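You operate a simulated robot arm through the tools that you are given. There is no shell and no other tool. Be economical: measure what you need, move in short steps, check, and stop when the job is done.

Carry out the task below with a simulated robot arm. There is one attempt and no reset: what you move stays moved.

## Task
Level the sorter with its red knob and set the chute to 55 degrees.
Fine: bubble between its lines; chute clamp lever free for the handwheel and clamped again; the display shows that angle.

The check looks at the end state, three seconds after you hand in, the way a careful person would. Anything else that was tipped, shoved, dropped, spilled or broken makes it a failure.

## Robot
A 7-joint arm with a fingered hand on a trunk, on a base that drives. Base frame: it is fixed to the floor where the robot stands at the start and does not move with it; the origin is under the middle of the robot, x ahead of it, y to its left, z up. Readings come in mm, degrees, newtons and seconds.
Its first joint turns from -166.0 to 166.0 degrees. Places, roughly: backdrop dial [700, 1300, 1100]; chute angle display [900, 800, 1500]; chute clamp lever [900, 600, 1400]; chute handwheel [900, 800, 1400]; ejector bank dial [800, 1100, 1100]; sensitivity dial [700, 1300, 1200]; sorter blue levelling knob [1200, -200, 800]; sorter bubble level [1200, -100, 800]; sorter feed dial [800, 1100, 1200]; sorter red levelling knob [1200, 0, 800]; sorter regulator knob [600, 1600, 1400]. Payload 4.7 kg.
The TCP is the grasp point between the finger pads, 36 mm short of the fingertips. In the tool frame z runs along the fingers and y along their closing line. The gripper opens to 120 mm. The gripper's body begins 42 mm behind the TCP. The gripper is a hand of 5 fingers: y runs from the thumb to the fingers, the wrist lies at [-18, -122, -210] in the tool frame, and closing takes about 1.5 s.
Orientation is that of the tool frame in the base frame, as [roll, pitch, yaw] about the fixed x, y, z axes, in that order (R = Rz(yaw) Ry(pitch) Rx(roll)). With the fingers straight down and the wrist toward the robot, the tool's x, y and z point along [0, 1, 0], [1, 0, 0] and [0, 0, -1] of the base frame.

## Interface
- The arm moves only by the tool play_rows. Its argument "rows" is a list of rows, each an object of numbers (a shift or turn left out is 0, a gripper value left out holds the last): "dx", "dy", "dz": the shift along the base's x, y, z in mm; "rx", "ry", "rz": the turn, a rotation vector about the base's x, y, z in degrees; "fingers": the finger opening in mm, from 0 to 120. In form: [{"dx": .., "dy": .., "dz": .., "rx": .., "ry": .., "rz": .., "fingers": ..}, ...]. A call has 1 to 20 rows; each row shifts and turns the commanded pose from where the row before left it. A row lasts 0.2 s, in which the tool goes at most 50 mm and 8.6 degrees; a call with a longer step from one row to the next is refused whole, and so is a gripper value outside its range. A pose out of reach is approached as far as the arm can. The call stops where the force on the tool passes 40 N (or 10 N more than at its start, if that is more) or the arm is blocked; 0.2 s more then pass. Each finger travels about 45 mm/s and halts on what it meets, pressing with about 24 N; the grip force reading is that of the motor and also rises with nothing between the fingers. The clock runs only during rows and for 0.2 s after the last one: add rows that do not move to give the fingers time. The reply holds the time, the measured pose of the TCP, the force on the tool along the base axes, the opening and the grip force, in the units named above and with some noise, with the torque about the TCP (base axes, N m) and any sound that the robot's microphone picked up.
- Cameras (640 x 400 px; columns grow to the right, rows downward): "scene" is now at [-238.5, 107, 1269.1]; the picture's right is [0.27, -0.96, 0.00], its down [-0.07, -0.02, -1.00] and it looks along [0.96, 0.27, -0.07] (base axes); focal length 295 px, centre (320, 200). "wrist" rides on the gripper at [73, -91, -143] in the tool frame; the picture's right is [-0.80, 0.28, -0.53], its down [-0.53, -0.73, 0.42] and it looks along [-0.27, 0.62, 0.74] (tool axes); focal length 234 px, centre (320, 200). There is no depth. A picture from a camera that has moved, and an enlarged one, comes with that camera's place and axes in the base frame and with its lens. The place of the scene camera against the robot may be out by one fixed shift of up to 12 mm in any direction.
- camera(camera): a new picture of that camera. It takes no simulated time.
- drive_base(legs): drives the robot by 1 to 6 legs, each [ahead, turn to the left] in mm and degrees, along the robot's own axes; the way and the turn of a leg run together, so that a leg with both is an arc; at most 1500 mm and 180 degrees a leg. The arm and the cameras ride along, it lands a little off, and it stops where it bumps. It gives what a move gives.
- hand_shape(shape): the hand has 5 fingers and takes this shape, open, in about a second: jaw (thumb against the fingers, like two jaws); tri (thumb and two fingers); tip (a fingertip pinch); poke (one finger out to press); point (the index stretched); flat (the hand flat); cup (the hand cupped); fist (a fist). The gripper value then closes the fingers along that shape, each until it touches; the sizes above hold for jaw. It gives what a move gives, with no picture.
- turn_head(pan, tilt): turns the head with the scene camera to pan (to the left, within 143 degrees either way) and tilt (down, from -29 to 69), counted from straight ahead of the robot. It gives what a move gives.
- enlarge(camera, box): a new picture of the part [left, top, right, bottom] of that camera's present view, enlarged. It takes no simulated time.
- sign_off(): hands the job in; it is judged then, once.

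Go step by step. Nothing tells you exact positions but the pictures and the camera data: compare them with the known pose of the tool, close in by small moves and look again before you grip or let go. The budget is 120 turns and 82 pictures, counting those below and the enlarged ones. Unless the task says otherwise, let go and move clear before handing in, and close with one line.

The tools are called after ">>>" by a JSON object that holds its "name" and its "arguments". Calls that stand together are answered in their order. play_rows: Moves the arm, as the interface text tells. Its arguments: {"type":"object","properties":{"rows":{"type":"array","items":{"type":"object","properties":{"dx":{"type":"number"},"dy":{"type":"number"},"dz":{"type":"number"},"rx":{"type":"number"},"ry":{"type":"number"},"rz":{"type":"number"},"fingers":{"type":"number"}}}}},"required":["rows"]} The other tools are called the same way: hand_shape (shape) gives the hand a shape; drive_base (legs) drives the base; turn_head (pan, tilt) turns the head that bears the scene camera; camera (camera) takes a picture; enlarge (camera, box) takes an enlarged picture of a part of a camera's view; sign_off () hands the job in.

At the start:

```text
t: 0.0
position: [821.6, 162.8, 999.5]
ee_rot: [-179.9, 0.0, 90.0]
contact_force: [0.5, 0.5, -0.9]
torque: [-0.04, -0.01, -0.01]
opening: 119.7
grasp_force: 0.0
shape: jaw
robot x, y, heading: [-0.8, 1.3, -0.1]
head pan, tilt: [15.8, 4.0]
```

scene: 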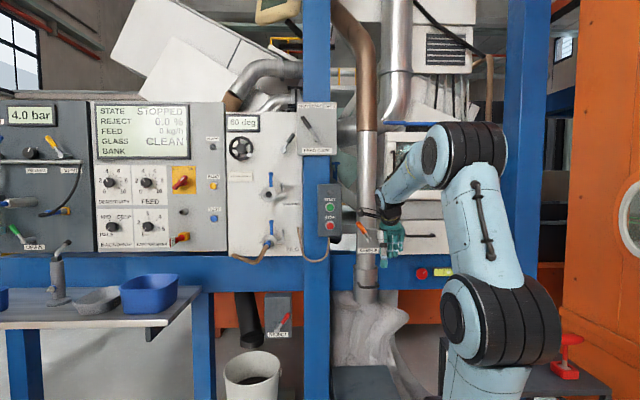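
wrist: 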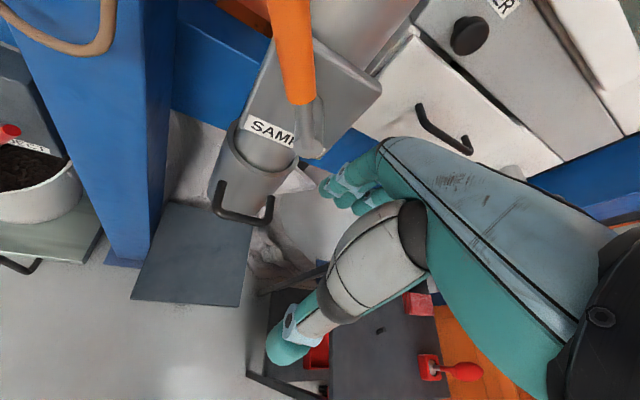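

I see the sorter with the chute panel (display "60 deg", handwheel, clamp lever) left of the post, and small red/yellow parts low at the right. I will look closer at both.

>>> {"name": "enlarge", "arguments": {"camera": "scene", "box": [220, 90, 350, 170]}}

>>> {"name": "enlarge", "arguments": {"camera": "scene", "box": [350, 220, 480, 300]}}

```text
4.92 times, centred on (285, 130) of scene
camera zoom: at [-238.5, 107.0, 1269.1], right [0.27, -0.96, 0.0], down [-0.07, -0.02, -1.0], along [0.96, 0.27, -0.07], focal length 1452 px, centre (492, 545)
```

zoom: 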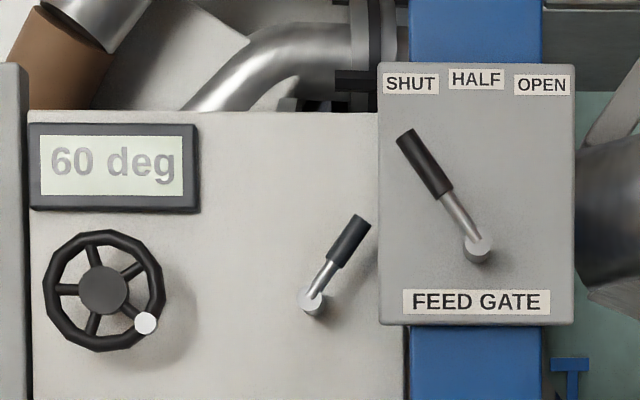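

```text
4.92 times, centred on (415, 260) of scene
camera zoom: at [-238.5, 107.0, 1269.1], right [0.27, -0.96, 0.0], down [-0.07, -0.02, -1.0], along [0.96, 0.27, -0.07], focal length 1452 px, centre (-148, -95)
```

zoom: 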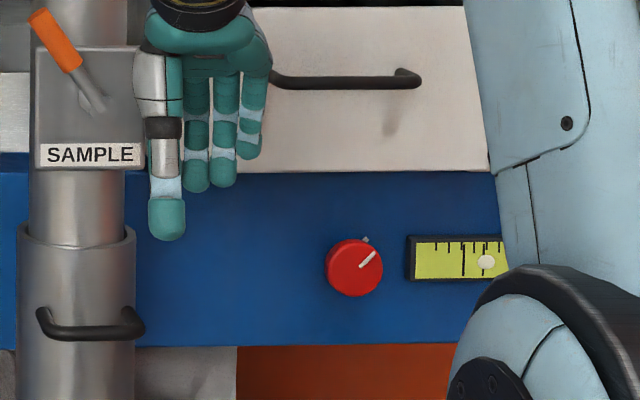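

>>> {"name": "turn_head", "arguments": {"pan": -10, "tilt": 45}}

>>> {"name": "camera", "arguments": {"camera": "scene"}}

>>> {"name": "turn_head", "arguments": {"pan": 45, "tilt": 45}}

>>> {"name": "camera", "arguments": {"camera": "scene"}}

```text
t: 1.1
position: [822.3, 162.8, 998.9]
ee_rot: [-180.0, 0.0, 90.1]
contact_force: [-1.0, -0.1, -0.6]
torque: [0.01, 0.0, -0.02]
opening: 119.8
grasp_force: 0.1
shape: jaw
robot x, y, heading: [0.9, 3.2, 0.0]
head pan, tilt: [-10.0, 45.0]
```

```text
77 pictures are left
camera scene: at [-246.5, 68.1, 1204.6], right [-0.17, -0.98, 0.0], down [-0.7, 0.12, -0.71], along [0.7, -0.12, -0.71], focal length 295 px, centre (320, 200)
```

scene: 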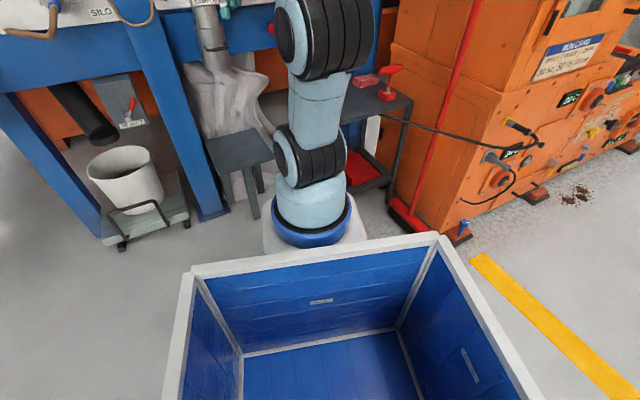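

```text
t: 2.3
position: [821.1, 163.3, 1000.1]
ee_rot: [179.9, 0.0, 90.0]
contact_force: [0.6, -0.1, -0.3]
torque: [0.01, -0.02, 0.0]
opening: 119.8
grasp_force: 0.0
shape: jaw
robot x, y, heading: [1.5, -0.5, 0.2]
head pan, tilt: [45.0, 45.0]
```

```text
76 pictures are left
camera scene: at [-269.0, 139.6, 1204.5], right [0.71, -0.71, 0.0], down [-0.5, -0.5, -0.71], along [0.5, 0.5, -0.71], focal length 295 px, centre (320, 200)
```

scene: 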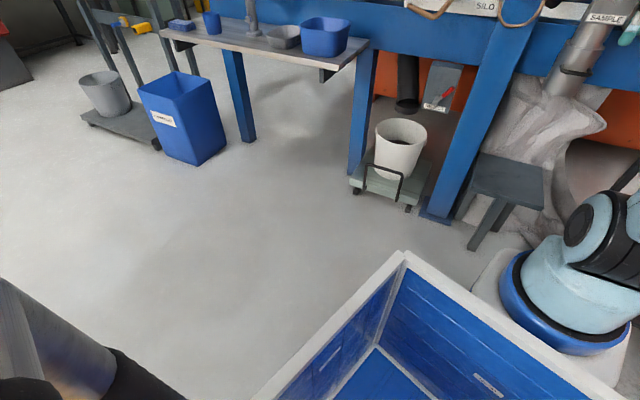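

The red knob should be near [1200, 15, 825]. I turn the hand to point forward while lowering it to the knob's height, well short of the beam.

>>> {"name": "play_rows", "arguments": {"rows": [{"ry": -7.5, "dy": -12, "dz": -14}, {"ry": -7.5, "dy": -12, "dz": -14}, {"ry": -7.5, "dy": -12, "dz": -14}, {"ry": -7.5, "dy": -12, "dz": -14}, {"ry": -7.5, "dy": -12, "dz": -14}, {"ry": -7.5, "dy": -12, "dz": -14}, {"ry": -7.5, "dy": -12, "dz": -14}, {"ry": -7.5, "dy": -12, "dz": -14}, {"ry": -7.5, "dy": -12, "dz": -14}, {"ry": -7.5, "dy": -12, "dz": -14}, {"ry": -7.5, "dy": -12, "dz": -14}, {"ry": -7.5, "dy": -12, "dz": -14}, {}, {}]}}

>>> {"name": "camera", "arguments": {"camera": "wrist"}}

>>> {"name": "turn_head", "arguments": {"pan": -10, "tilt": 25}}

>>> {"name": "camera", "arguments": {"camera": "scene"}}

```text
t: 5.3
position: [808.0, 100.5, 848.3]
ee_rot: [94.7, -0.7, 87.2]
contact_force: [-0.4, 0.6, 0.0]
torque: [0.02, -0.04, -0.03]
opening: 119.5
grasp_force: 0.1
shape: jaw
out of reach, approached as far as the arm can: row 5, 6, 9, 10, 11, 12
robot x, y, heading: [-2.3, -0.2, -0.0]
head pan, tilt: [45.0, 45.0]
```

```text
75 pictures are left
camera wrist: at [661.7, 182.3, 769.3], right [-0.54, -0.78, 0.31], down [0.34, -0.54, -0.77], along [0.77, -0.31, 0.56], focal length 234 px, centre (320, 200)
```

wrist: 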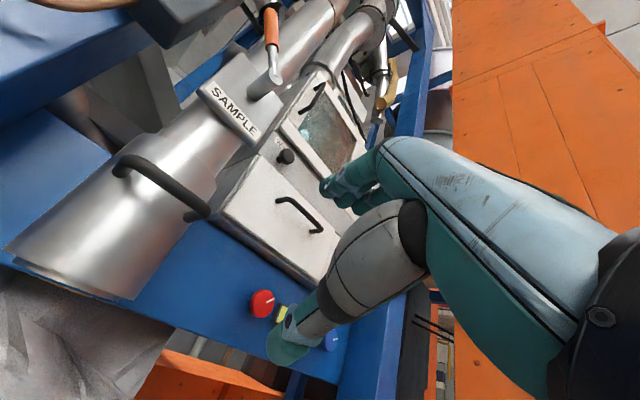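

```text
t: 6.6
position: [807.9, 102.3, 849.2]
ee_rot: [94.7, -0.7, 87.2]
contact_force: [0.1, -0.3, -0.7]
torque: [0.02, -0.02, -0.01]
opening: 120.0
grasp_force: 0.1
shape: jaw
robot x, y, heading: [1.4, -2.3, -0.1]
head pan, tilt: [-10.0, 25.0]
```

```text
74 pictures are left
camera scene: at [-235.8, 66.2, 1235.0], right [-0.17, -0.98, 0.0], down [-0.42, 0.07, -0.91], along [0.89, -0.16, -0.42], focal length 295 px, centre (320, 200)
```

scene: 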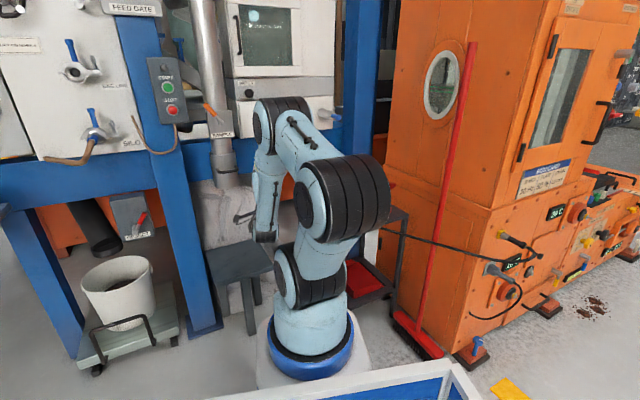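

The hand points forward but stopped short of the commanded place. I'll push on ahead a bit and see whether it comes into reach.

>>> {"name": "play_rows", "arguments": {"rows": [{"dx": 25, "dy": -20}, {"dx": 25, "dy": -20}, {"dx": 25, "dy": -20}, {"dx": 25, "dy": -20}, {}, {}]}}

>>> {"name": "camera", "arguments": {"camera": "wrist"}}

```text
t: 8.0
position: [887.0, 114.2, 851.2]
ee_rot: [94.7, -1.6, 86.7]
contact_force: [0.2, 0.3, 0.9]
torque: [-0.02, -0.02, -0.01]
opening: 120.0
grasp_force: 0.0
shape: jaw
out of reach, approached as far as the arm can: row 1, 2, 3, 4
robot x, y, heading: [-2.6, 0.6, -0.1]
head pan, tilt: [-10.0, 25.0]
```

```text
73 pictures are left
camera wrist: at [742.1, 197.0, 774.6], right [-0.55, -0.78, 0.3], down [0.33, -0.53, -0.78], along [0.77, -0.33, 0.55], focal length 234 px, centre (320, 200)
```

wrist: 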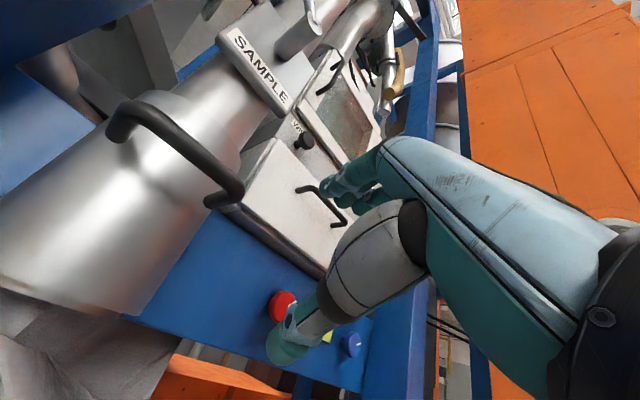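

>>> {"name": "play_rows", "arguments": {"rows": [{"rx": -8, "dy": -15}, {"rx": -8, "dy": -15}, {"rx": -8, "dy": -15}, {"rx": -8, "dy": -15}, {"rx": -8, "dy": -15}, {"rx": -5, "dy": -15}, {}, {}]}}

```text
t: 9.8
position: [862.4, 178.1, 866.6]
ee_rot: [93.8, 20.6, 81.7]
contact_force: [-0.5, -0.7, 0.1]
torque: [0.0, -0.02, -0.01]
opening: 120.1
grasp_force: 0.0
shape: jaw
out of reach, approached as far as the arm can: row 1, 2, 3, 4, 5, 6
robot x, y, heading: [4.7, -1.4, 0.1]
head pan, tilt: [-10.0, 25.0]
```

Wrong way: reach got worse. I try the opposite roll (wrist swung to the left).

>>> {"name": "play_rows", "arguments": {"rows": [{"rx": 8, "dy": -15}, {"rx": 8, "dy": -15}, {"rx": 8, "dy": -15}, {"rx": 8, "dy": -15}, {"rx": 8, "dy": -15}, {"rx": 8, "dy": 0}, {"rx": 8, "dy": 0}, {"rx": 8, "dy": 0}, {"rx": 8, "dy": 0}, {}, {}]}}

>>> {"name": "camera", "arguments": {"camera": "wrist"}}

>>> {"name": "camera", "arguments": {"camera": "scene"}}

```text
t: 12.2
position: [870.0, 222.7, 1021.9]
ee_rot: [103.9, -46.2, 78.7]
contact_force: [-2.1, -1.8, -2.4]
torque: [-0.2, 0.15, 0.03]
opening: 120.0
grasp_force: 0.2
shape: jaw
out of reach, approached as far as the arm can: row 1, 3, 4, 5, 6, 7, 8, 9
robot x, y, heading: [-0.5, 0.3, -0.1]
head pan, tilt: [-10.0, 25.0]
```

```text
72 pictures are left
camera wrist: at [730.2, 341.9, 1034.6], right [-0.6, -0.74, -0.3], down [0.27, 0.17, -0.95], along [0.75, -0.65, 0.1], focal length 234 px, centre (320, 200)
```

wrist: 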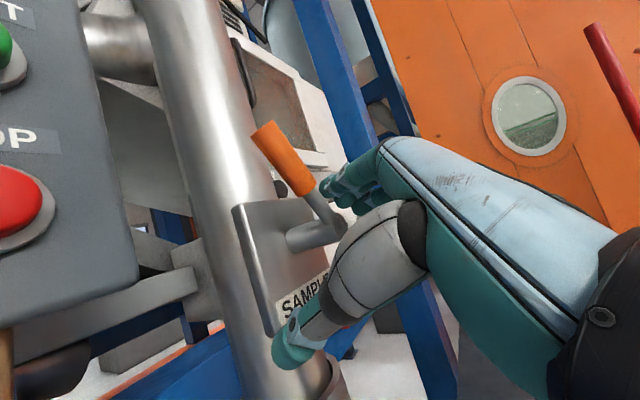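

```text
71 pictures are left
camera scene: at [-235.9, 66.1, 1235.1], right [-0.17, -0.98, 0.0], down [-0.42, 0.07, -0.91], along [0.89, -0.16, -0.42], focal length 295 px, centre (320, 200)
```

scene: 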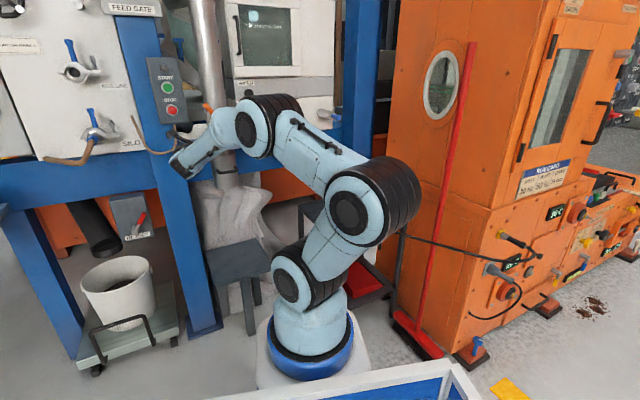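

The hand is near the SAMPLE lever, which must not be moved. I pull back and return to the starting orientation, then check behind the robot before backing the base a little.

>>> {"name": "play_rows", "arguments": {"rows": [{"dx": -40}, {"dx": -40}, {"dx": -20, "rx": -8}, {"rx": -8}, {"rx": -8}, {"rx": -8}, {"rx": -8}, {"rx": -6}, {"ry": 8}, {"ry": 8}, {"ry": 8}, {"ry": 8}, {"ry": 8}, {"ry": 8}, {"ry": 8}, {"ry": 8}, {"ry": 8}, {"ry": 8}]}}

>>> {"name": "turn_head", "arguments": {"pan": 140, "tilt": 30}}

>>> {"name": "camera", "arguments": {"camera": "scene"}}

>>> {"name": "turn_head", "arguments": {"pan": -10, "tilt": 15}}

>>> {"name": "camera", "arguments": {"camera": "scene"}}

```text
t: 16.0
position: [769.1, 226.3, 1027.9]
ee_rot: [175.7, 6.2, 87.7]
contact_force: [-2.5, -4.1, -1.1]
torque: [-0.01, 0.05, -0.35]
opening: 119.1
grasp_force: 0.0
shape: jaw
out of reach, approached as far as the arm can: row 1
robot x, y, heading: [-1.0, -1.1, -0.3]
head pan, tilt: [-10.0, 25.0]
```

```text
t: 18.3
position: [769.7, 227.5, 1030.2]
ee_rot: [175.4, 6.1, 87.6]
contact_force: [-2.4, -1.7, -1.7]
torque: [0.02, 0.14, -0.24]
opening: 119.1
grasp_force: 0.2
shape: jaw
robot x, y, heading: [-2.7, 0.2, -0.1]
head pan, tilt: [140.0, 30.0]
```

```text
70 pictures are left
camera scene: at [-395.9, 140.2, 1227.1], right [0.64, 0.77, 0.0], down [0.38, -0.32, -0.87], along [-0.66, 0.56, -0.5], focal length 295 px, centre (320, 200)
```

scene: 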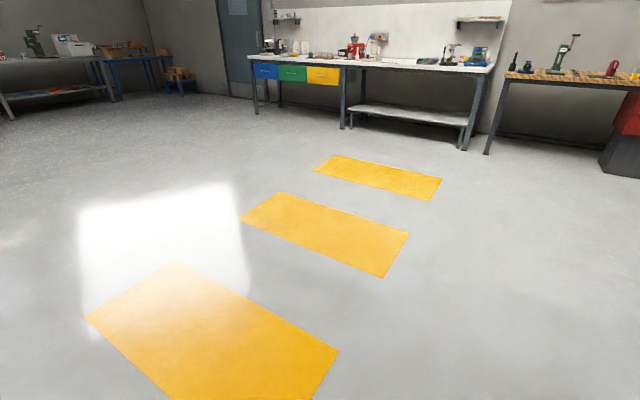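

```text
t: 20.7
position: [769.5, 226.0, 1030.0]
ee_rot: [175.4, 6.1, 87.6]
contact_force: [-2.8, -2.0, -1.0]
torque: [0.02, 0.18, -0.26]
opening: 119.0
grasp_force: 0.1
shape: jaw
robot x, y, heading: [0.3, 1.1, 0.2]
head pan, tilt: [-10.0, 15.0]
```

```text
69 pictures are left
camera scene: at [-234.6, 65.8, 1251.3], right [-0.17, -0.98, 0.0], down [-0.26, 0.04, -0.97], along [0.95, -0.17, -0.26], focal length 295 px, centre (320, 200)
```

scene: 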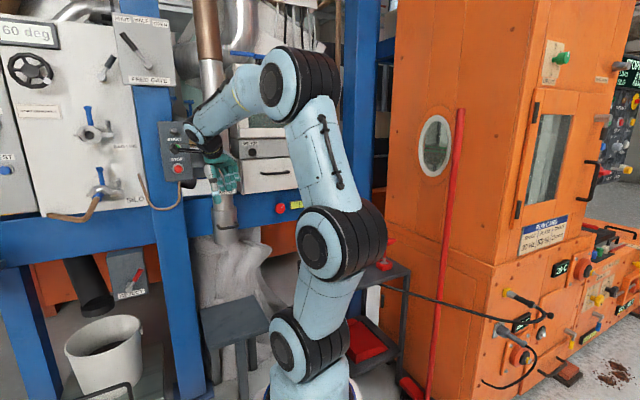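

There's a small lasting force of about 3 N, so the hand may be touching something near the SAMPLE lever or start/stop box. I check closely before moving.

>>> {"name": "enlarge", "arguments": {"camera": "scene", "box": [145, 90, 305, 250]}}

>>> {"name": "camera", "arguments": {"camera": "wrist"}}

```text
2.50 times, centred on (225, 170) of scene
camera zoom: at [-234.6, 65.8, 1251.3], right [-0.17, -0.98, 0.0], down [-0.26, 0.04, -0.97], along [0.95, -0.17, -0.26], focal length 737 px, centre (558, 275)
```

zoom: 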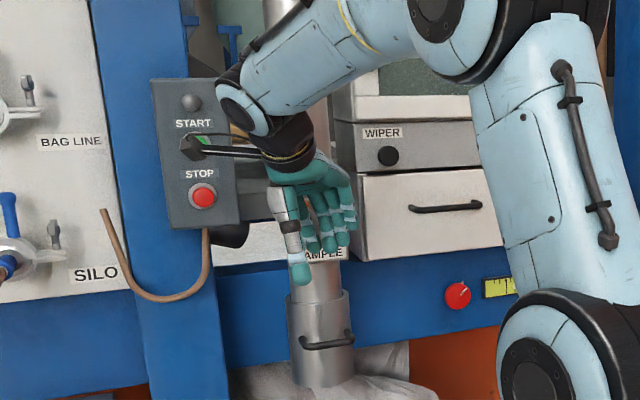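

```text
67 pictures are left
camera wrist: at [671.0, 316.8, 1156.7], right [0.21, -0.75, 0.63], down [-0.72, -0.55, -0.42], along [0.66, -0.36, -0.65], focal length 234 px, centre (320, 200)
```

wrist: 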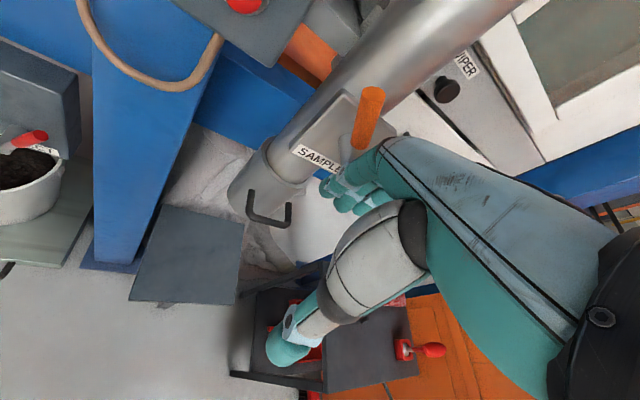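

By triangulation, the SAMPLE lever (pivot about [846, 218, 1043]) still looks unmoved. I retreat straight back from it.

>>> {"name": "play_rows", "arguments": {"rows": [{"dx": -15}, {"dx": -25}, {"dx": -30}, {"dx": -30}, {}]}}

>>> {"name": "camera", "arguments": {"camera": "wrist"}}

>>> {"name": "enlarge", "arguments": {"camera": "scene", "box": [145, 90, 305, 250]}}

```text
t: 21.9
position: [667.3, 226.8, 1030.7]
ee_rot: [175.4, 6.1, 87.5]
contact_force: [0.5, 0.9, -0.6]
torque: [0.0, 0.03, -0.02]
opening: 119.7
grasp_force: 0.1
shape: jaw
robot x, y, heading: [-4.2, -1.7, -0.0]
head pan, tilt: [-10.0, 15.0]
```

```text
66 pictures are left
camera wrist: at [569.6, 317.7, 1156.8], right [0.21, -0.75, 0.63], down [-0.72, -0.55, -0.42], along [0.66, -0.36, -0.65], focal length 234 px, centre (320, 200)
```

wrist: 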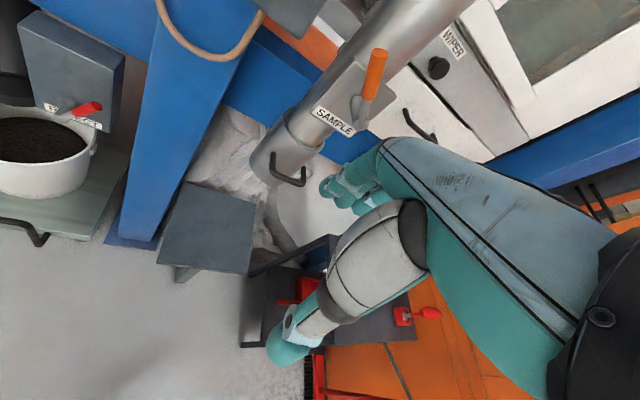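

```text
2.50 times, centred on (225, 170) of scene
camera zoom: at [-234.6, 65.8, 1251.3], right [-0.17, -0.98, 0.0], down [-0.26, 0.04, -0.97], along [0.95, -0.17, -0.26], focal length 737 px, centre (558, 275)
```

zoom: 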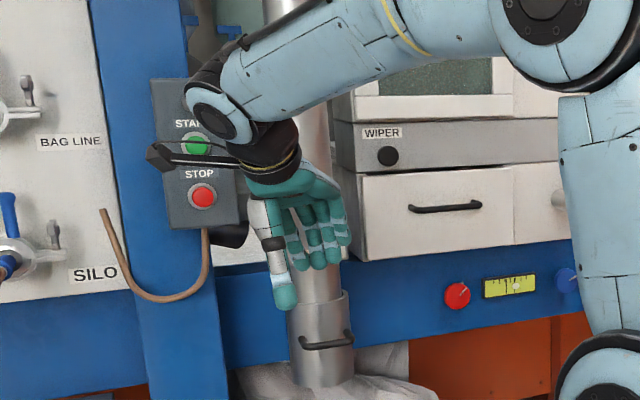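

The arm is clear and the SAMPLE lever is unmoved; the knob triangulates to about [1160, 17, 837]. I back the base 250 mm to give the arm room and turn the hand in free space.

>>> {"name": "drive_base", "arguments": {"legs": [[-250, 0]]}}

>>> {"name": "play_rows", "arguments": {"rows": [{"dx": 40, "dy": -20, "ry": -7.5, "dz": -10}, {"dx": 40, "dy": -20, "ry": -7.5, "dz": -15}, {"dx": 40, "dy": -20, "ry": -7.5, "dz": -15}, {"dx": 40, "dy": -20, "ry": -7.5, "dz": -15}, {"dx": 40, "dy": -20, "ry": -7.5, "dz": -15}, {"dx": 40, "dy": -20, "ry": -7.5, "dz": -15}, {"dx": 40, "dy": -20, "ry": -7.5, "dz": -15}, {"dx": 40, "dy": -20, "ry": -7.5, "dz": -15}, {"dx": 40, "dy": -20, "ry": -7.5, "dz": -15}, {"dx": 0, "dy": -20, "ry": -7.5, "dz": -15}, {"dx": 0, "dy": -10, "ry": -7.5, "dz": -15}, {"dx": 0, "dy": 0, "ry": -5, "dz": -15}, {}, {}]}}

>>> {"name": "camera", "arguments": {"camera": "scene"}}

```text
t: 23.7
position: [419.0, 226.1, 1030.3]
ee_rot: [175.5, 6.1, 87.5]
contact_force: [-0.2, -0.1, 0.6]
torque: [-0.02, 0.01, -0.01]
opening: 120.1
grasp_force: 0.1
shape: jaw
robot x, y, heading: [-253.2, 2.6, -0.2]
head pan, tilt: [-10.0, 15.0]
```

```text
t: 26.7
position: [748.9, 85.4, 854.7]
ee_rot: [88.4, -3.3, 82.5]
contact_force: [0.7, -0.1, -0.5]
torque: [-0.03, -0.01, -0.02]
opening: 120.0
grasp_force: 0.0
shape: jaw
out of reach, approached as far as the arm can: row 9, 10, 11, 12
robot x, y, heading: [-249.5, -0.8, -0.1]
head pan, tilt: [-10.0, 15.0]
```

```text
64 pictures are left
camera scene: at [-483.9, 66.5, 1251.3], right [-0.17, -0.98, 0.0], down [-0.26, 0.05, -0.97], along [0.95, -0.17, -0.26], focal length 295 px, centre (320, 200)
```

scene: 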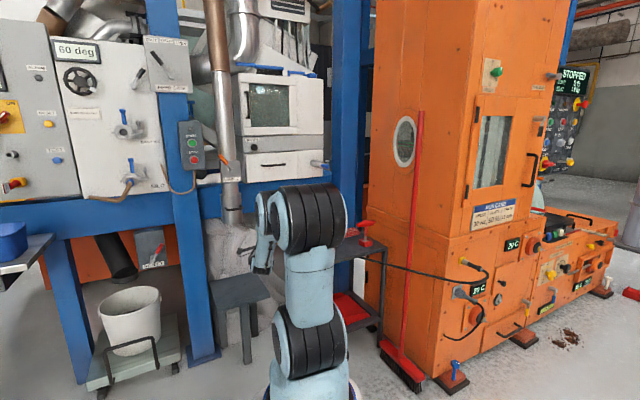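

>>> {"name": "play_rows", "arguments": {"rows": [{"dy": -15}, {"dy": -15}, {"dy": -15}, {"dy": -15}, {"dy": -15}, {}, {}]}}

>>> {"name": "turn_head", "arguments": {"pan": 15, "tilt": 55}}

>>> {"name": "camera", "arguments": {"camera": "scene"}}

```text
t: 28.3
position: [749.6, 85.7, 853.9]
ee_rot: [88.5, -3.3, 82.3]
contact_force: [0.6, -0.4, 0.8]
torque: [0.01, -0.01, 0.01]
opening: 120.0
grasp_force: 0.0
shape: jaw
out of reach, approached as far as the arm can: row 1, 2, 3, 4, 5
robot x, y, heading: [-247.8, -0.0, 0.2]
head pan, tilt: [-10.0, 15.0]
```

```text
t: 29.4
position: [747.9, 85.7, 854.5]
ee_rot: [88.5, -3.3, 82.5]
contact_force: [0.5, 0.9, 0.0]
torque: [0.01, 0.02, -0.03]
opening: 120.0
grasp_force: 0.1
shape: jaw
robot x, y, heading: [-252.4, 2.1, -0.2]
head pan, tilt: [15.0, 55.0]
```

```text
63 pictures are left
camera scene: at [-506.2, 101.3, 1191.1], right [0.26, -0.97, 0.0], down [-0.79, -0.21, -0.57], along [0.55, 0.15, -0.82], focal length 295 px, centre (320, 200)
```

scene: 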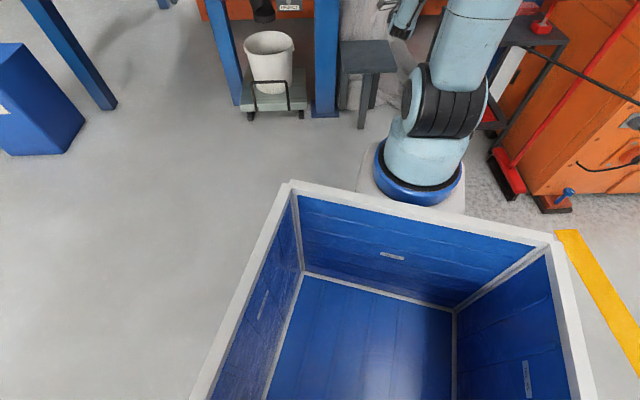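

The reach is pinned by a joint limit in this hand roll. I test rolling the hand about its pointing axis here in free space.

>>> {"name": "play_rows", "arguments": {"rows": [{"dx": -20, "dz": 10, "rx": 8}, {"dx": -20, "dz": 10, "rx": 8}, {"dx": -20, "dz": 10, "rx": 8}, {"dz": 10, "rx": 8}, {"dz": 10, "rx": 8}, {"dz": 10, "rx": 8}, {"dz": 10, "rx": 8}, {"dz": 10, "rx": 8}, {"rx": 8}, {"rx": 8}, {"rx": 8}, {}, {}]}}

```text
t: 32.1
position: [726.6, 210.7, 1092.2]
ee_rot: [169.2, -80.7, 8.6]
contact_force: [-0.8, 0.4, 0.2]
torque: [-0.04, 0.02, -0.02]
opening: 119.9
grasp_force: 0.0
shape: jaw
out of reach, approached as far as the arm can: row 1, 2, 3, 4, 5, 6, 7, 8, 9, 10, 11
robot x, y, heading: [-248.9, 0.2, 0.2]
head pan, tilt: [15.0, 55.0]
```

>>> {"name": "play_rows", "arguments": {"rows": [{"rx": 8}, {"rx": 8}, {"rx": 8}, {"rx": 8}, {"rx": 8}, {"rx": 8}, {"rx": 8}, {"rx": 8}, {"rx": 8}, {"rx": 8}, {"rx": 8}, {}, {}]}}

>>> {"name": "turn_head", "arguments": {"pan": 0, "tilt": 20}}

>>> {"name": "camera", "arguments": {"camera": "scene"}}

```text
t: 35.0
position: [760.3, 53.6, 1210.9]
ee_rot: [-93.2, -7.3, -80.3]
contact_force: [0.4, 0.2, -0.4]
torque: [-0.05, 0.02, 0.01]
opening: 120.3
grasp_force: 0.0
shape: jaw
out of reach, approached as far as the arm can: row 1, 2, 3, 4, 5, 6, 7, 8, 9, 10, 11
robot x, y, heading: [-249.9, -0.3, -0.1]
head pan, tilt: [15.0, 55.0]
```

```text
t: 36.0
position: [760.6, 53.0, 1210.6]
ee_rot: [-93.2, -7.3, -80.3]
contact_force: [0.4, -0.5, -0.1]
torque: [-0.02, 0.02, 0.0]
opening: 120.0
grasp_force: 0.1
shape: jaw
robot x, y, heading: [-251.4, 1.9, -0.3]
head pan, tilt: [0.0, 20.0]
```

```text
62 pictures are left
camera scene: at [-482.8, 82.7, 1243.1], right [0.0, -1.0, 0.0], down [-0.34, 0.0, -0.94], along [0.94, 0.0, -0.34], focal length 295 px, centre (320, 200)
```

scene: 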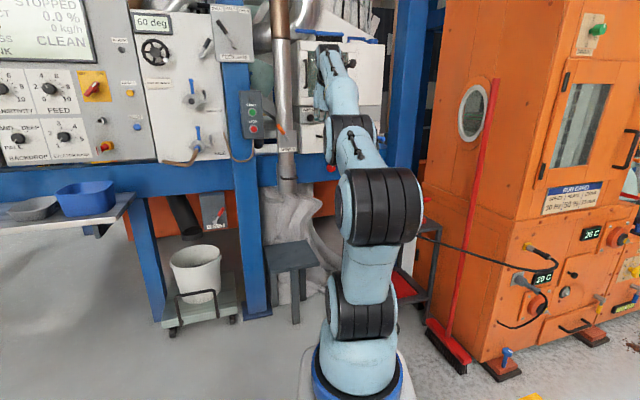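

>>> {"name": "play_rows", "arguments": {"rows": [{"dz": -30, "dy": -4, "rz": -2}, {"dz": -30, "dy": -4, "rz": -2}, {"dz": -30, "dy": -4, "rz": -2}, {"dz": -30, "dy": -4, "rz": -2}, {"dz": -30, "dy": -4, "rz": -2}, {"dz": -30, "dy": -4}, {"dz": -30, "dy": -4}, {"dz": -30, "dy": -4}, {"dz": -30, "dy": -4}, {"dz": -30}, {"dz": -30}, {"dz": -30}, {}, {}]}}

```text
t: 39.0
position: [736.2, -33.3, 889.6]
ee_rot: [-93.2, -7.3, -85.6]
contact_force: [-0.4, -0.8, -0.8]
torque: [-0.03, 0.0, -0.01]
opening: 119.8
grasp_force: 0.1
shape: jaw
out of reach, approached as far as the arm can: row 1, 2, 3, 4, 5
robot x, y, heading: [-250.1, -1.9, -0.3]
head pan, tilt: [0.0, 20.0]
```

Wrist-up works well and everything is now in reach. I true up the orientation, raise y to the knob and extend forward.

>>> {"name": "play_rows", "arguments": {"rows": [{"rx": 7.3, "ry": -3.2, "rz": -1.5}, {"rz": -2.5, "dy": 15, "dx": 20, "dz": -10}, {"dy": 15, "dx": 40, "dz": -20}, {"dy": 15, "dx": 40, "dz": -20}, {"dy": 6, "dx": 40}, {"dx": 40}, {}, {}]}}

>>> {"name": "camera", "arguments": {"camera": "wrist"}}

>>> {"name": "camera", "arguments": {"camera": "scene"}}

```text
t: 40.8
position: [915.5, 17.4, 839.6]
ee_rot: [-89.6, -0.2, -89.6]
contact_force: [0.8, 0.5, -0.4]
torque: [-0.03, -0.03, 0.0]
opening: 119.8
grasp_force: 0.1
shape: jaw
robot x, y, heading: [-250.4, -0.2, 0.1]
head pan, tilt: [0.0, 20.0]
```

```text
61 pictures are left
camera wrist: at [773.0, -56.7, 929.3], right [-0.53, 0.8, -0.29], down [0.42, 0.54, 0.73], along [0.74, 0.27, -0.62], focal length 234 px, centre (320, 200)
```

wrist: 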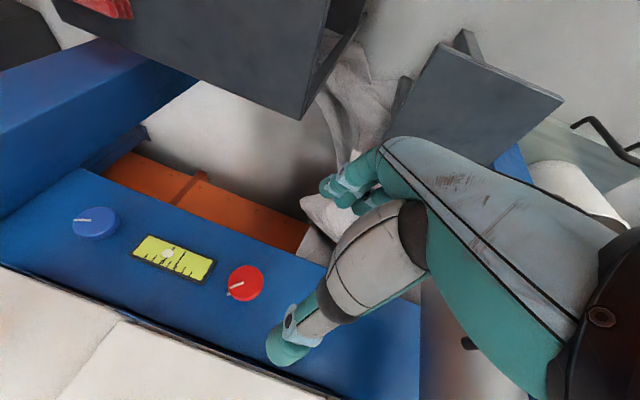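

```text
60 pictures are left
camera scene: at [-482.8, 82.7, 1243.2], right [0.0, -1.0, 0.0], down [-0.34, 0.0, -0.94], along [0.94, 0.0, -0.34], focal length 295 px, centre (320, 200)
```

scene: 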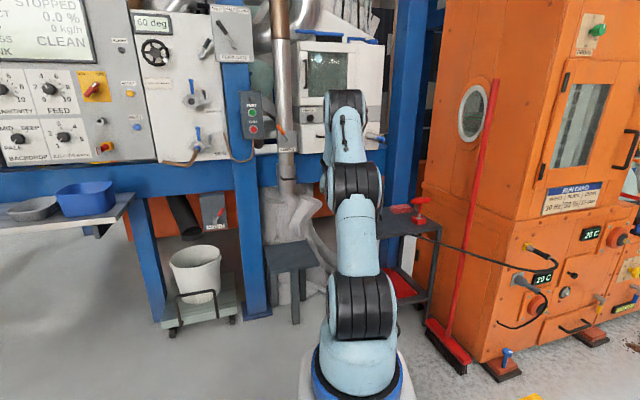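

The wrist camera sees knob, level and blue knob clearly; the knob is confirmed at [1158, 18, 834]. I drive ahead 130 mm, which keeps the fingertips short of it.

>>> {"name": "drive_base", "arguments": {"legs": [[130, 0]]}}

>>> {"name": "camera", "arguments": {"camera": "wrist"}}

>>> {"name": "enlarge", "arguments": {"camera": "wrist", "box": [100, 200, 300, 325]}}

```text
t: 42.0
position: [1043.6, 11.0, 841.1]
ee_rot: [-89.5, -0.2, -89.9]
contact_force: [-0.3, -0.7, 0.1]
torque: [0.01, -0.02, 0.01]
opening: 119.7
grasp_force: 0.1
shape: jaw
robot x, y, heading: [-118.2, 1.0, -0.4]
head pan, tilt: [0.0, 20.0]
```

```text
59 pictures are left
camera wrist: at [900.8, -60.9, 929.6], right [-0.53, 0.8, -0.29], down [0.42, 0.54, 0.73], along [0.74, 0.27, -0.62], focal length 234 px, centre (320, 200)
```

wrist: 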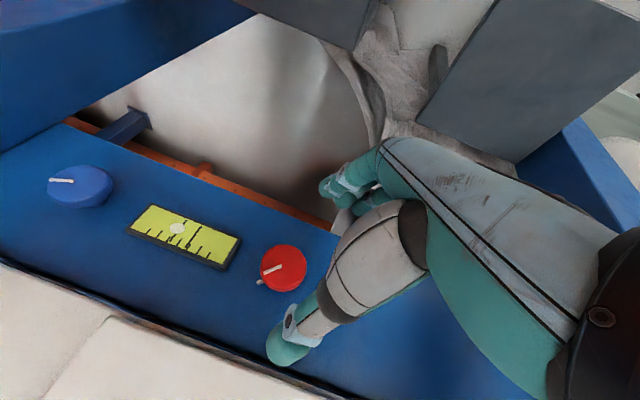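

```text
3.20 times, centred on (200, 262) of wrist
camera zoom: at [900.8, -60.9, 929.6], right [-0.53, 0.8, -0.29], down [0.42, 0.54, 0.73], along [0.74, 0.27, -0.62], focal length 749 px, centre (704, 0)
```

zoom: 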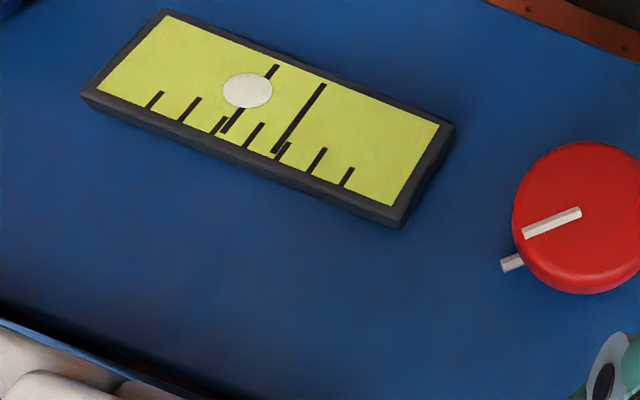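

The bubble sits on the right-hand line and must shift left (toward the red knob) by about 7 mm. I align with the knob and advance around it.

>>> {"name": "play_rows", "arguments": {"rows": [{"dy": 8, "dz": -7, "dx": 15}, {"dx": 20}, {"dx": 15}, {"dx": 10}, {"dx": 10}, {}]}}

>>> {"name": "camera", "arguments": {"camera": "wrist"}}

```text
t: 43.4
position: [1114.2, 19.3, 832.7]
ee_rot: [-89.6, -0.2, -89.8]
contact_force: [-0.2, 0.4, 0.3]
torque: [0.03, 0.0, 0.02]
opening: 119.9
grasp_force: 0.0
shape: jaw
robot x, y, heading: [-120.5, -3.0, -0.2]
head pan, tilt: [0.0, 20.0]
```

```text
57 pictures are left
camera wrist: at [971.4, -52.8, 922.7], right [-0.53, 0.8, -0.29], down [0.42, 0.54, 0.73], along [0.74, 0.27, -0.62], focal length 234 px, centre (320, 200)
```

wrist: 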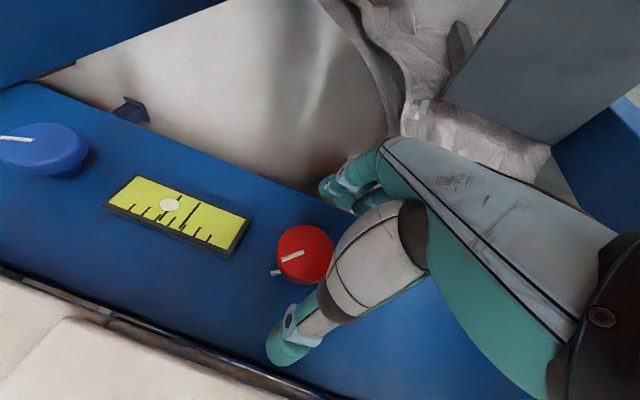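

>>> {"name": "play_rows", "arguments": {"rows": [{"dx": 8}, {"dx": 8}, {"dx": 8}, {}]}}

>>> {"name": "play_rows", "arguments": {"rows": [{"fingers": 90}, {"fingers": 80}, {"fingers": 70}, {"fingers": 60}, {"fingers": 50}, {"fingers": 40}, {"fingers": 40}, {"fingers": 40}, {"fingers": 40}, {"fingers": 40}]}}

>>> {"name": "camera", "arguments": {"camera": "wrist"}}

```text
t: 44.4
position: [1136.9, 18.4, 832.8]
ee_rot: [-89.7, -0.2, -90.0]
contact_force: [-24.2, -2.1, 3.8]
torque: [-0.08, 1.69, 0.57]
opening: 119.0
grasp_force: 0.0
shape: jaw
robot x, y, heading: [-122.1, 0.9, -0.3]
head pan, tilt: [0.0, 20.0]
```

```text
t: 45.9
position: [1134.8, 17.0, 828.9]
ee_rot: [-90.1, -0.4, -90.1]
contact_force: [-18.4, -3.2, -2.7]
torque: [-0.52, 0.96, 0.5]
opening: 43.2
grasp_force: 0.1
shape: jaw
robot x, y, heading: [-123.4, 2.0, -0.3]
head pan, tilt: [0.0, 20.0]
stopped in row 7: the force on the tool passed its limit at 42 N (the readings are from after the stop); the commanded pose is now the measured one
```

```text
56 pictures are left
camera wrist: at [993.0, -55.4, 919.7], right [-0.53, 0.8, -0.28], down [0.43, 0.54, 0.73], along [0.74, 0.26, -0.62], focal length 234 px, centre (320, 200)
```

wrist: 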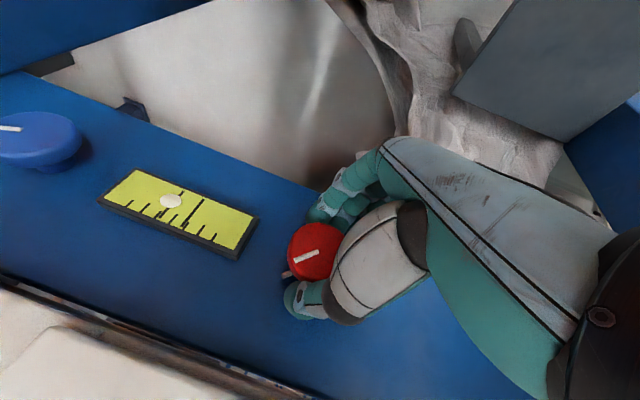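

The fingertips touch the beam face while the fingers hold the knob. I ease back 5 mm and settle the grip.

>>> {"name": "play_rows", "arguments": {"rows": [{"dx": -3, "fingers": 46}, {"dx": -3}, {"fingers": 40}, {"fingers": 36}, {}, {}]}}

>>> {"name": "enlarge", "arguments": {"camera": "wrist", "box": [90, 150, 350, 330]}}

```text
t: 47.3
position: [1132.3, 19.2, 832.8]
ee_rot: [-89.7, -0.3, -89.9]
contact_force: [14.2, 2.5, 6.3]
torque: [-0.02, -0.04, 0.02]
opening: 36.5
grasp_force: 23.7
shape: jaw
robot x, y, heading: [-120.6, 0.7, -0.3]
head pan, tilt: [0.0, 20.0]
```

```text
2.22 times, centred on (220, 240) of wrist
camera zoom: at [988.3, -53.4, 922.6], right [-0.53, 0.8, -0.29], down [0.42, 0.54, 0.73], along [0.74, 0.26, -0.62], focal length 520 px, centre (542, 111)
```

zoom: 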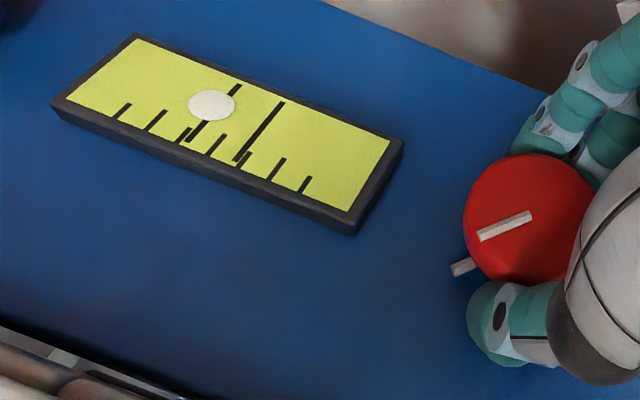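

Gripped. I turn it a test amount of 16° about x and watch the bubble.

>>> {"name": "play_rows", "arguments": {"rows": [{"rx": 4}, {"rx": 4}, {"rx": 4}, {"rx": 4}, {}, {}]}}

>>> {"name": "enlarge", "arguments": {"camera": "wrist", "box": [90, 150, 350, 330]}}

```text
t: 48.7
position: [1130.9, 19.5, 832.1]
ee_rot: [-89.7, -0.3, -89.9]
contact_force: [19.6, 3.7, 11.0]
torque: [-0.04, -0.15, 0.09]
opening: 35.8
grasp_force: 24.3
shape: jaw
out of reach, approached as far as the arm can: row 1, 2, 3, 4
robot x, y, heading: [-122.7, -4.2, -0.4]
head pan, tilt: [0.0, 20.0]
```

```text
2.22 times, centred on (220, 240) of wrist
camera zoom: at [988.1, -53.5, 922.2], right [-0.53, 0.8, -0.29], down [0.42, 0.54, 0.73], along [0.74, 0.26, -0.62], focal length 520 px, centre (542, 111)
```

zoom: 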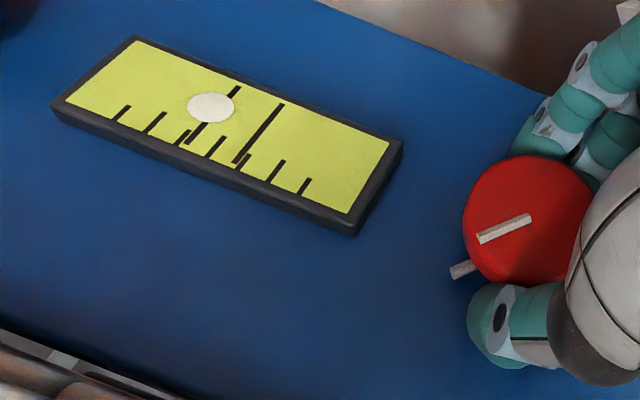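

That direction is at the arm's limit (nothing moved). I try the other way.

>>> {"name": "play_rows", "arguments": {"rows": [{"rx": -4}, {"rx": -4}, {"rx": -4}, {"rx": -4}, {}, {}]}}

>>> {"name": "enlarge", "arguments": {"camera": "wrist", "box": [90, 150, 350, 330]}}

```text
t: 50.1
position: [1131.1, 19.0, 831.4]
ee_rot: [-89.8, -16.3, -89.9]
contact_force: [15.6, 6.9, 11.0]
torque: [0.18, -0.72, 0.26]
opening: 36.7
grasp_force: 24.1
shape: jaw
robot x, y, heading: [-121.1, 2.8, -0.2]
head pan, tilt: [0.0, 20.0]
```

```text
2.22 times, centred on (220, 240) of wrist
camera zoom: at [988.3, -25.1, 938.2], right [-0.53, 0.69, -0.5], down [0.42, 0.72, 0.56], along [0.74, 0.08, -0.67], focal length 520 px, centre (542, 111)
```

zoom: 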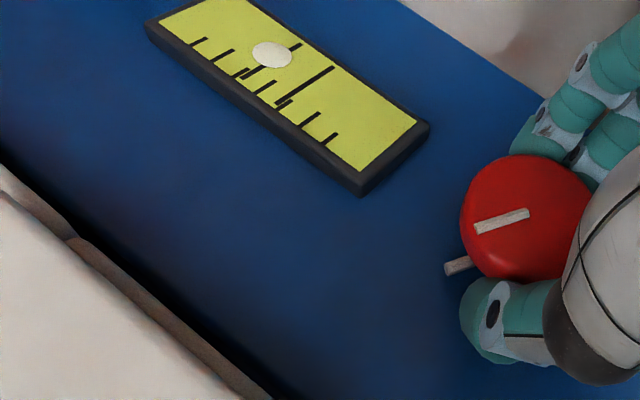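

The knob turns with the hand and the bubble seems to creep the right way. I turn a further 40°.

>>> {"name": "play_rows", "arguments": {"rows": [{"rx": -4}, {"rx": -4}, {"rx": -4}, {"rx": -4}, {"rx": -4}, {"rx": -4}, {"rx": -4}, {"rx": -4}, {"rx": -4}, {"rx": -4}, {}]}}

>>> {"name": "camera", "arguments": {"camera": "wrist"}}

```text
t: 52.5
position: [1131.3, 19.6, 830.7]
ee_rot: [-89.9, -56.2, -89.7]
contact_force: [35.6, 8.1, 6.1]
torque: [0.2, -0.71, 0.61]
opening: 34.4
grasp_force: 24.4
shape: jaw
robot x, y, heading: [-122.8, 1.7, -0.2]
head pan, tilt: [0.0, 20.0]
```

```text
52 pictures are left
camera wrist: at [988.2, 55.0, 940.4], right [-0.53, 0.21, -0.82], down [0.42, 0.91, -0.04], along [0.74, -0.37, -0.57], focal length 234 px, centre (320, 200)
```

wrist: 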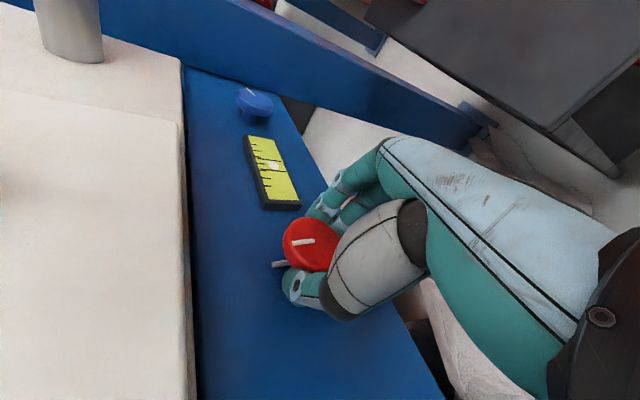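

>>> {"name": "enlarge", "arguments": {"camera": "wrist", "box": [220, 120, 348, 200]}}

```text
5.00 times, centred on (284, 160) of wrist
camera zoom: at [988.2, 55.0, 940.4], right [-0.53, 0.21, -0.82], down [0.42, 0.91, -0.04], along [0.74, -0.37, -0.57], focal length 1171 px, centre (500, 400)
```

zoom: 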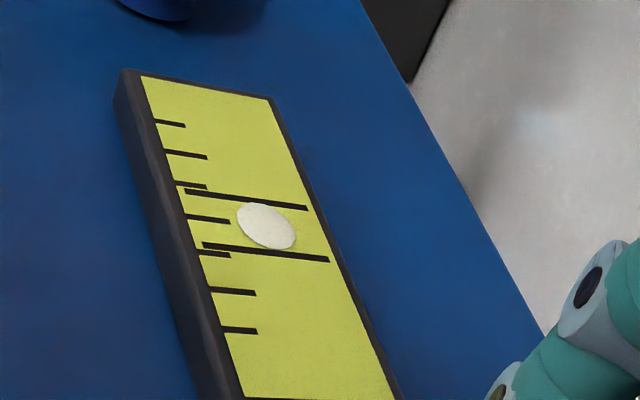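

The bubble is centred between the lines. I release slowly and pull straight back.

>>> {"name": "play_rows", "arguments": {"rows": [{"fingers": 45}, {"fingers": 55}, {"fingers": 70}, {"fingers": 90}, {"fingers": 110}, {"fingers": 120}, {}, {}]}}

>>> {"name": "play_rows", "arguments": {"rows": [{"dx": -10}, {"dx": -20}, {"dx": -30}, {"dx": -40}, {"dx": -40}, {"dx": -40}, {"dx": -40}, {}]}}

>>> {"name": "enlarge", "arguments": {"camera": "wrist", "box": [200, 50, 360, 210]}}

```text
t: 54.0
position: [1126.7, 11.7, 824.8]
ee_rot: [-90.6, -56.2, -90.0]
contact_force: [-27.6, -16.9, -6.2]
torque: [0.08, -0.44, 0.74]
opening: 115.2
grasp_force: 0.1
shape: jaw
robot x, y, heading: [-125.5, 3.1, -0.5]
head pan, tilt: [0.0, 20.0]
stopped in row 7: the force on the tool passed its limit at 59 N (the readings are from after the stop); the commanded pose is now the measured one
```

```text
t: 55.8
position: [907.5, 16.4, 827.2]
ee_rot: [-90.4, -56.3, -89.7]
contact_force: [-1.0, -0.3, -0.3]
torque: [0.0, 0.0, -0.03]
opening: 119.6
grasp_force: 0.0
shape: jaw
robot x, y, heading: [-120.7, 0.4, -0.3]
head pan, tilt: [0.0, 20.0]
```

```text
2.50 times, centred on (280, 130) of wrist
camera zoom: at [765.2, 53.1, 937.8], right [-0.53, 0.21, -0.82], down [0.43, 0.9, -0.04], along [0.73, -0.37, -0.57], focal length 585 px, centre (420, 375)
```

zoom: 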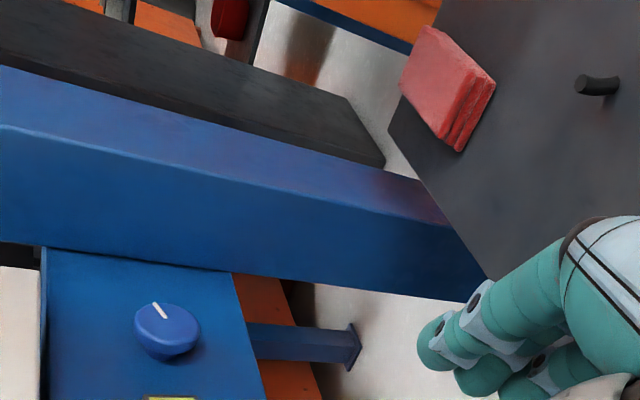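

>>> {"name": "camera", "arguments": {"camera": "wrist"}}

>>> {"name": "enlarge", "arguments": {"camera": "wrist", "box": [210, 180, 338, 260]}}

```text
49 pictures are left
camera wrist: at [765.2, 53.1, 937.8], right [-0.53, 0.21, -0.82], down [0.43, 0.9, -0.04], along [0.73, -0.37, -0.57], focal length 234 px, centre (320, 200)
```

wrist: 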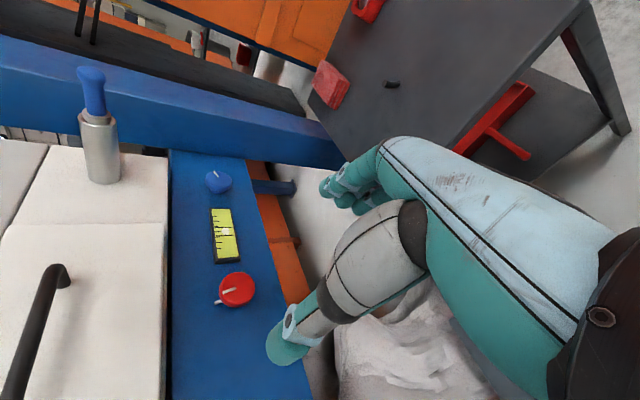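

```text
5.00 times, centred on (274, 220) of wrist
camera zoom: at [765.2, 53.1, 937.8], right [-0.53, 0.21, -0.82], down [0.43, 0.9, -0.04], along [0.73, -0.37, -0.57], focal length 1171 px, centre (550, 100)
```

zoom: 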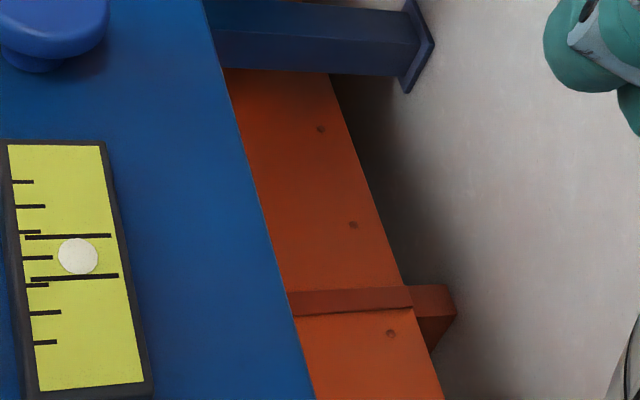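

The bubble is well centred after release. Now the chute: the wheel hub triangulates to about [894, 775, 1402] and the lever pivot to about [885, 582, 1386]. I raise and retract the hand, and look left before driving.

>>> {"name": "play_rows", "arguments": {"rows": [{"dx": -40, "dz": 10}, {"dx": -40, "dz": 30}, {"dx": -40, "dz": 30, "rx": 4}, {"dx": -20, "dz": 40, "rx": 8}, {"dz": 40, "rx": 8}, {"dz": 40, "rx": 8}, {"dz": 40, "rx": 8}, {"dz": 40, "rx": 8}, {"dz": 40, "rx": 8}, {"dz": 40}, {"dz": 40}, {"dz": 40}, {"dz": 40}, {}]}}

>>> {"name": "turn_head", "arguments": {"pan": 90, "tilt": 30}}

>>> {"name": "camera", "arguments": {"camera": "scene"}}

>>> {"name": "turn_head", "arguments": {"pan": 35, "tilt": 20}}

>>> {"name": "camera", "arguments": {"camera": "scene"}}

```text
t: 58.8
position: [766.7, 26.3, 1215.9]
ee_rot: [-90.1, -4.4, -90.2]
contact_force: [-0.2, -0.4, -0.7]
torque: [0.04, 0.0, 0.05]
opening: 119.6
grasp_force: 0.0
shape: jaw
out of reach, approached as far as the arm can: row 11, 12, 13
robot x, y, heading: [-122.8, 0.7, -0.2]
head pan, tilt: [0.0, 20.0]
```

```text
t: 60.4
position: [767.3, 26.3, 1214.7]
ee_rot: [-90.1, -4.5, -90.2]
contact_force: [-0.1, -0.1, -0.1]
torque: [0.0, 0.01, 0.0]
opening: 119.9
grasp_force: 0.1
shape: jaw
robot x, y, heading: [-121.6, 1.2, -0.5]
head pan, tilt: [90.0, 30.0]
```

```text
47 pictures are left
camera scene: at [-447.3, 174.8, 1227.1], right [1.0, -0.01, 0.0], down [0.0, -0.5, -0.87], along [0.01, 0.87, -0.5], focal length 295 px, centre (320, 200)
```

scene: 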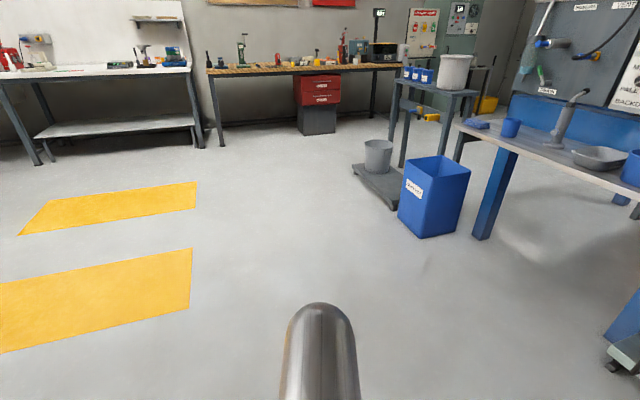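

```text
t: 61.7
position: [766.7, 27.1, 1215.2]
ee_rot: [-90.1, -4.6, -90.2]
contact_force: [0.1, 0.3, 0.1]
torque: [0.01, 0.04, 0.0]
opening: 119.5
grasp_force: 0.0
shape: jaw
robot x, y, heading: [-120.9, 1.2, -0.4]
head pan, tilt: [35.0, 20.0]
```

```text
46 pictures are left
camera scene: at [-371.3, 137.3, 1243.1], right [0.57, -0.82, 0.0], down [-0.28, -0.19, -0.94], along [0.77, 0.53, -0.34], focal length 295 px, centre (320, 200)
```

scene: 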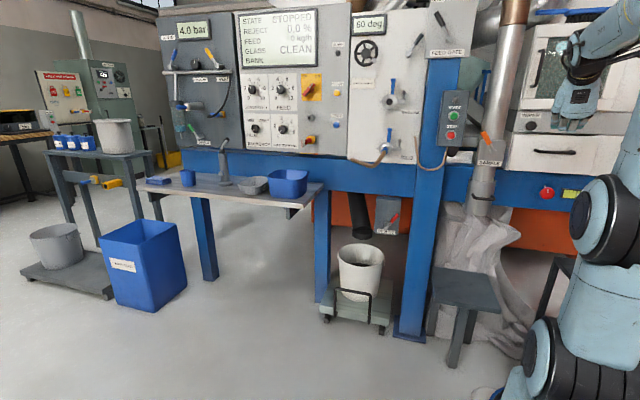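

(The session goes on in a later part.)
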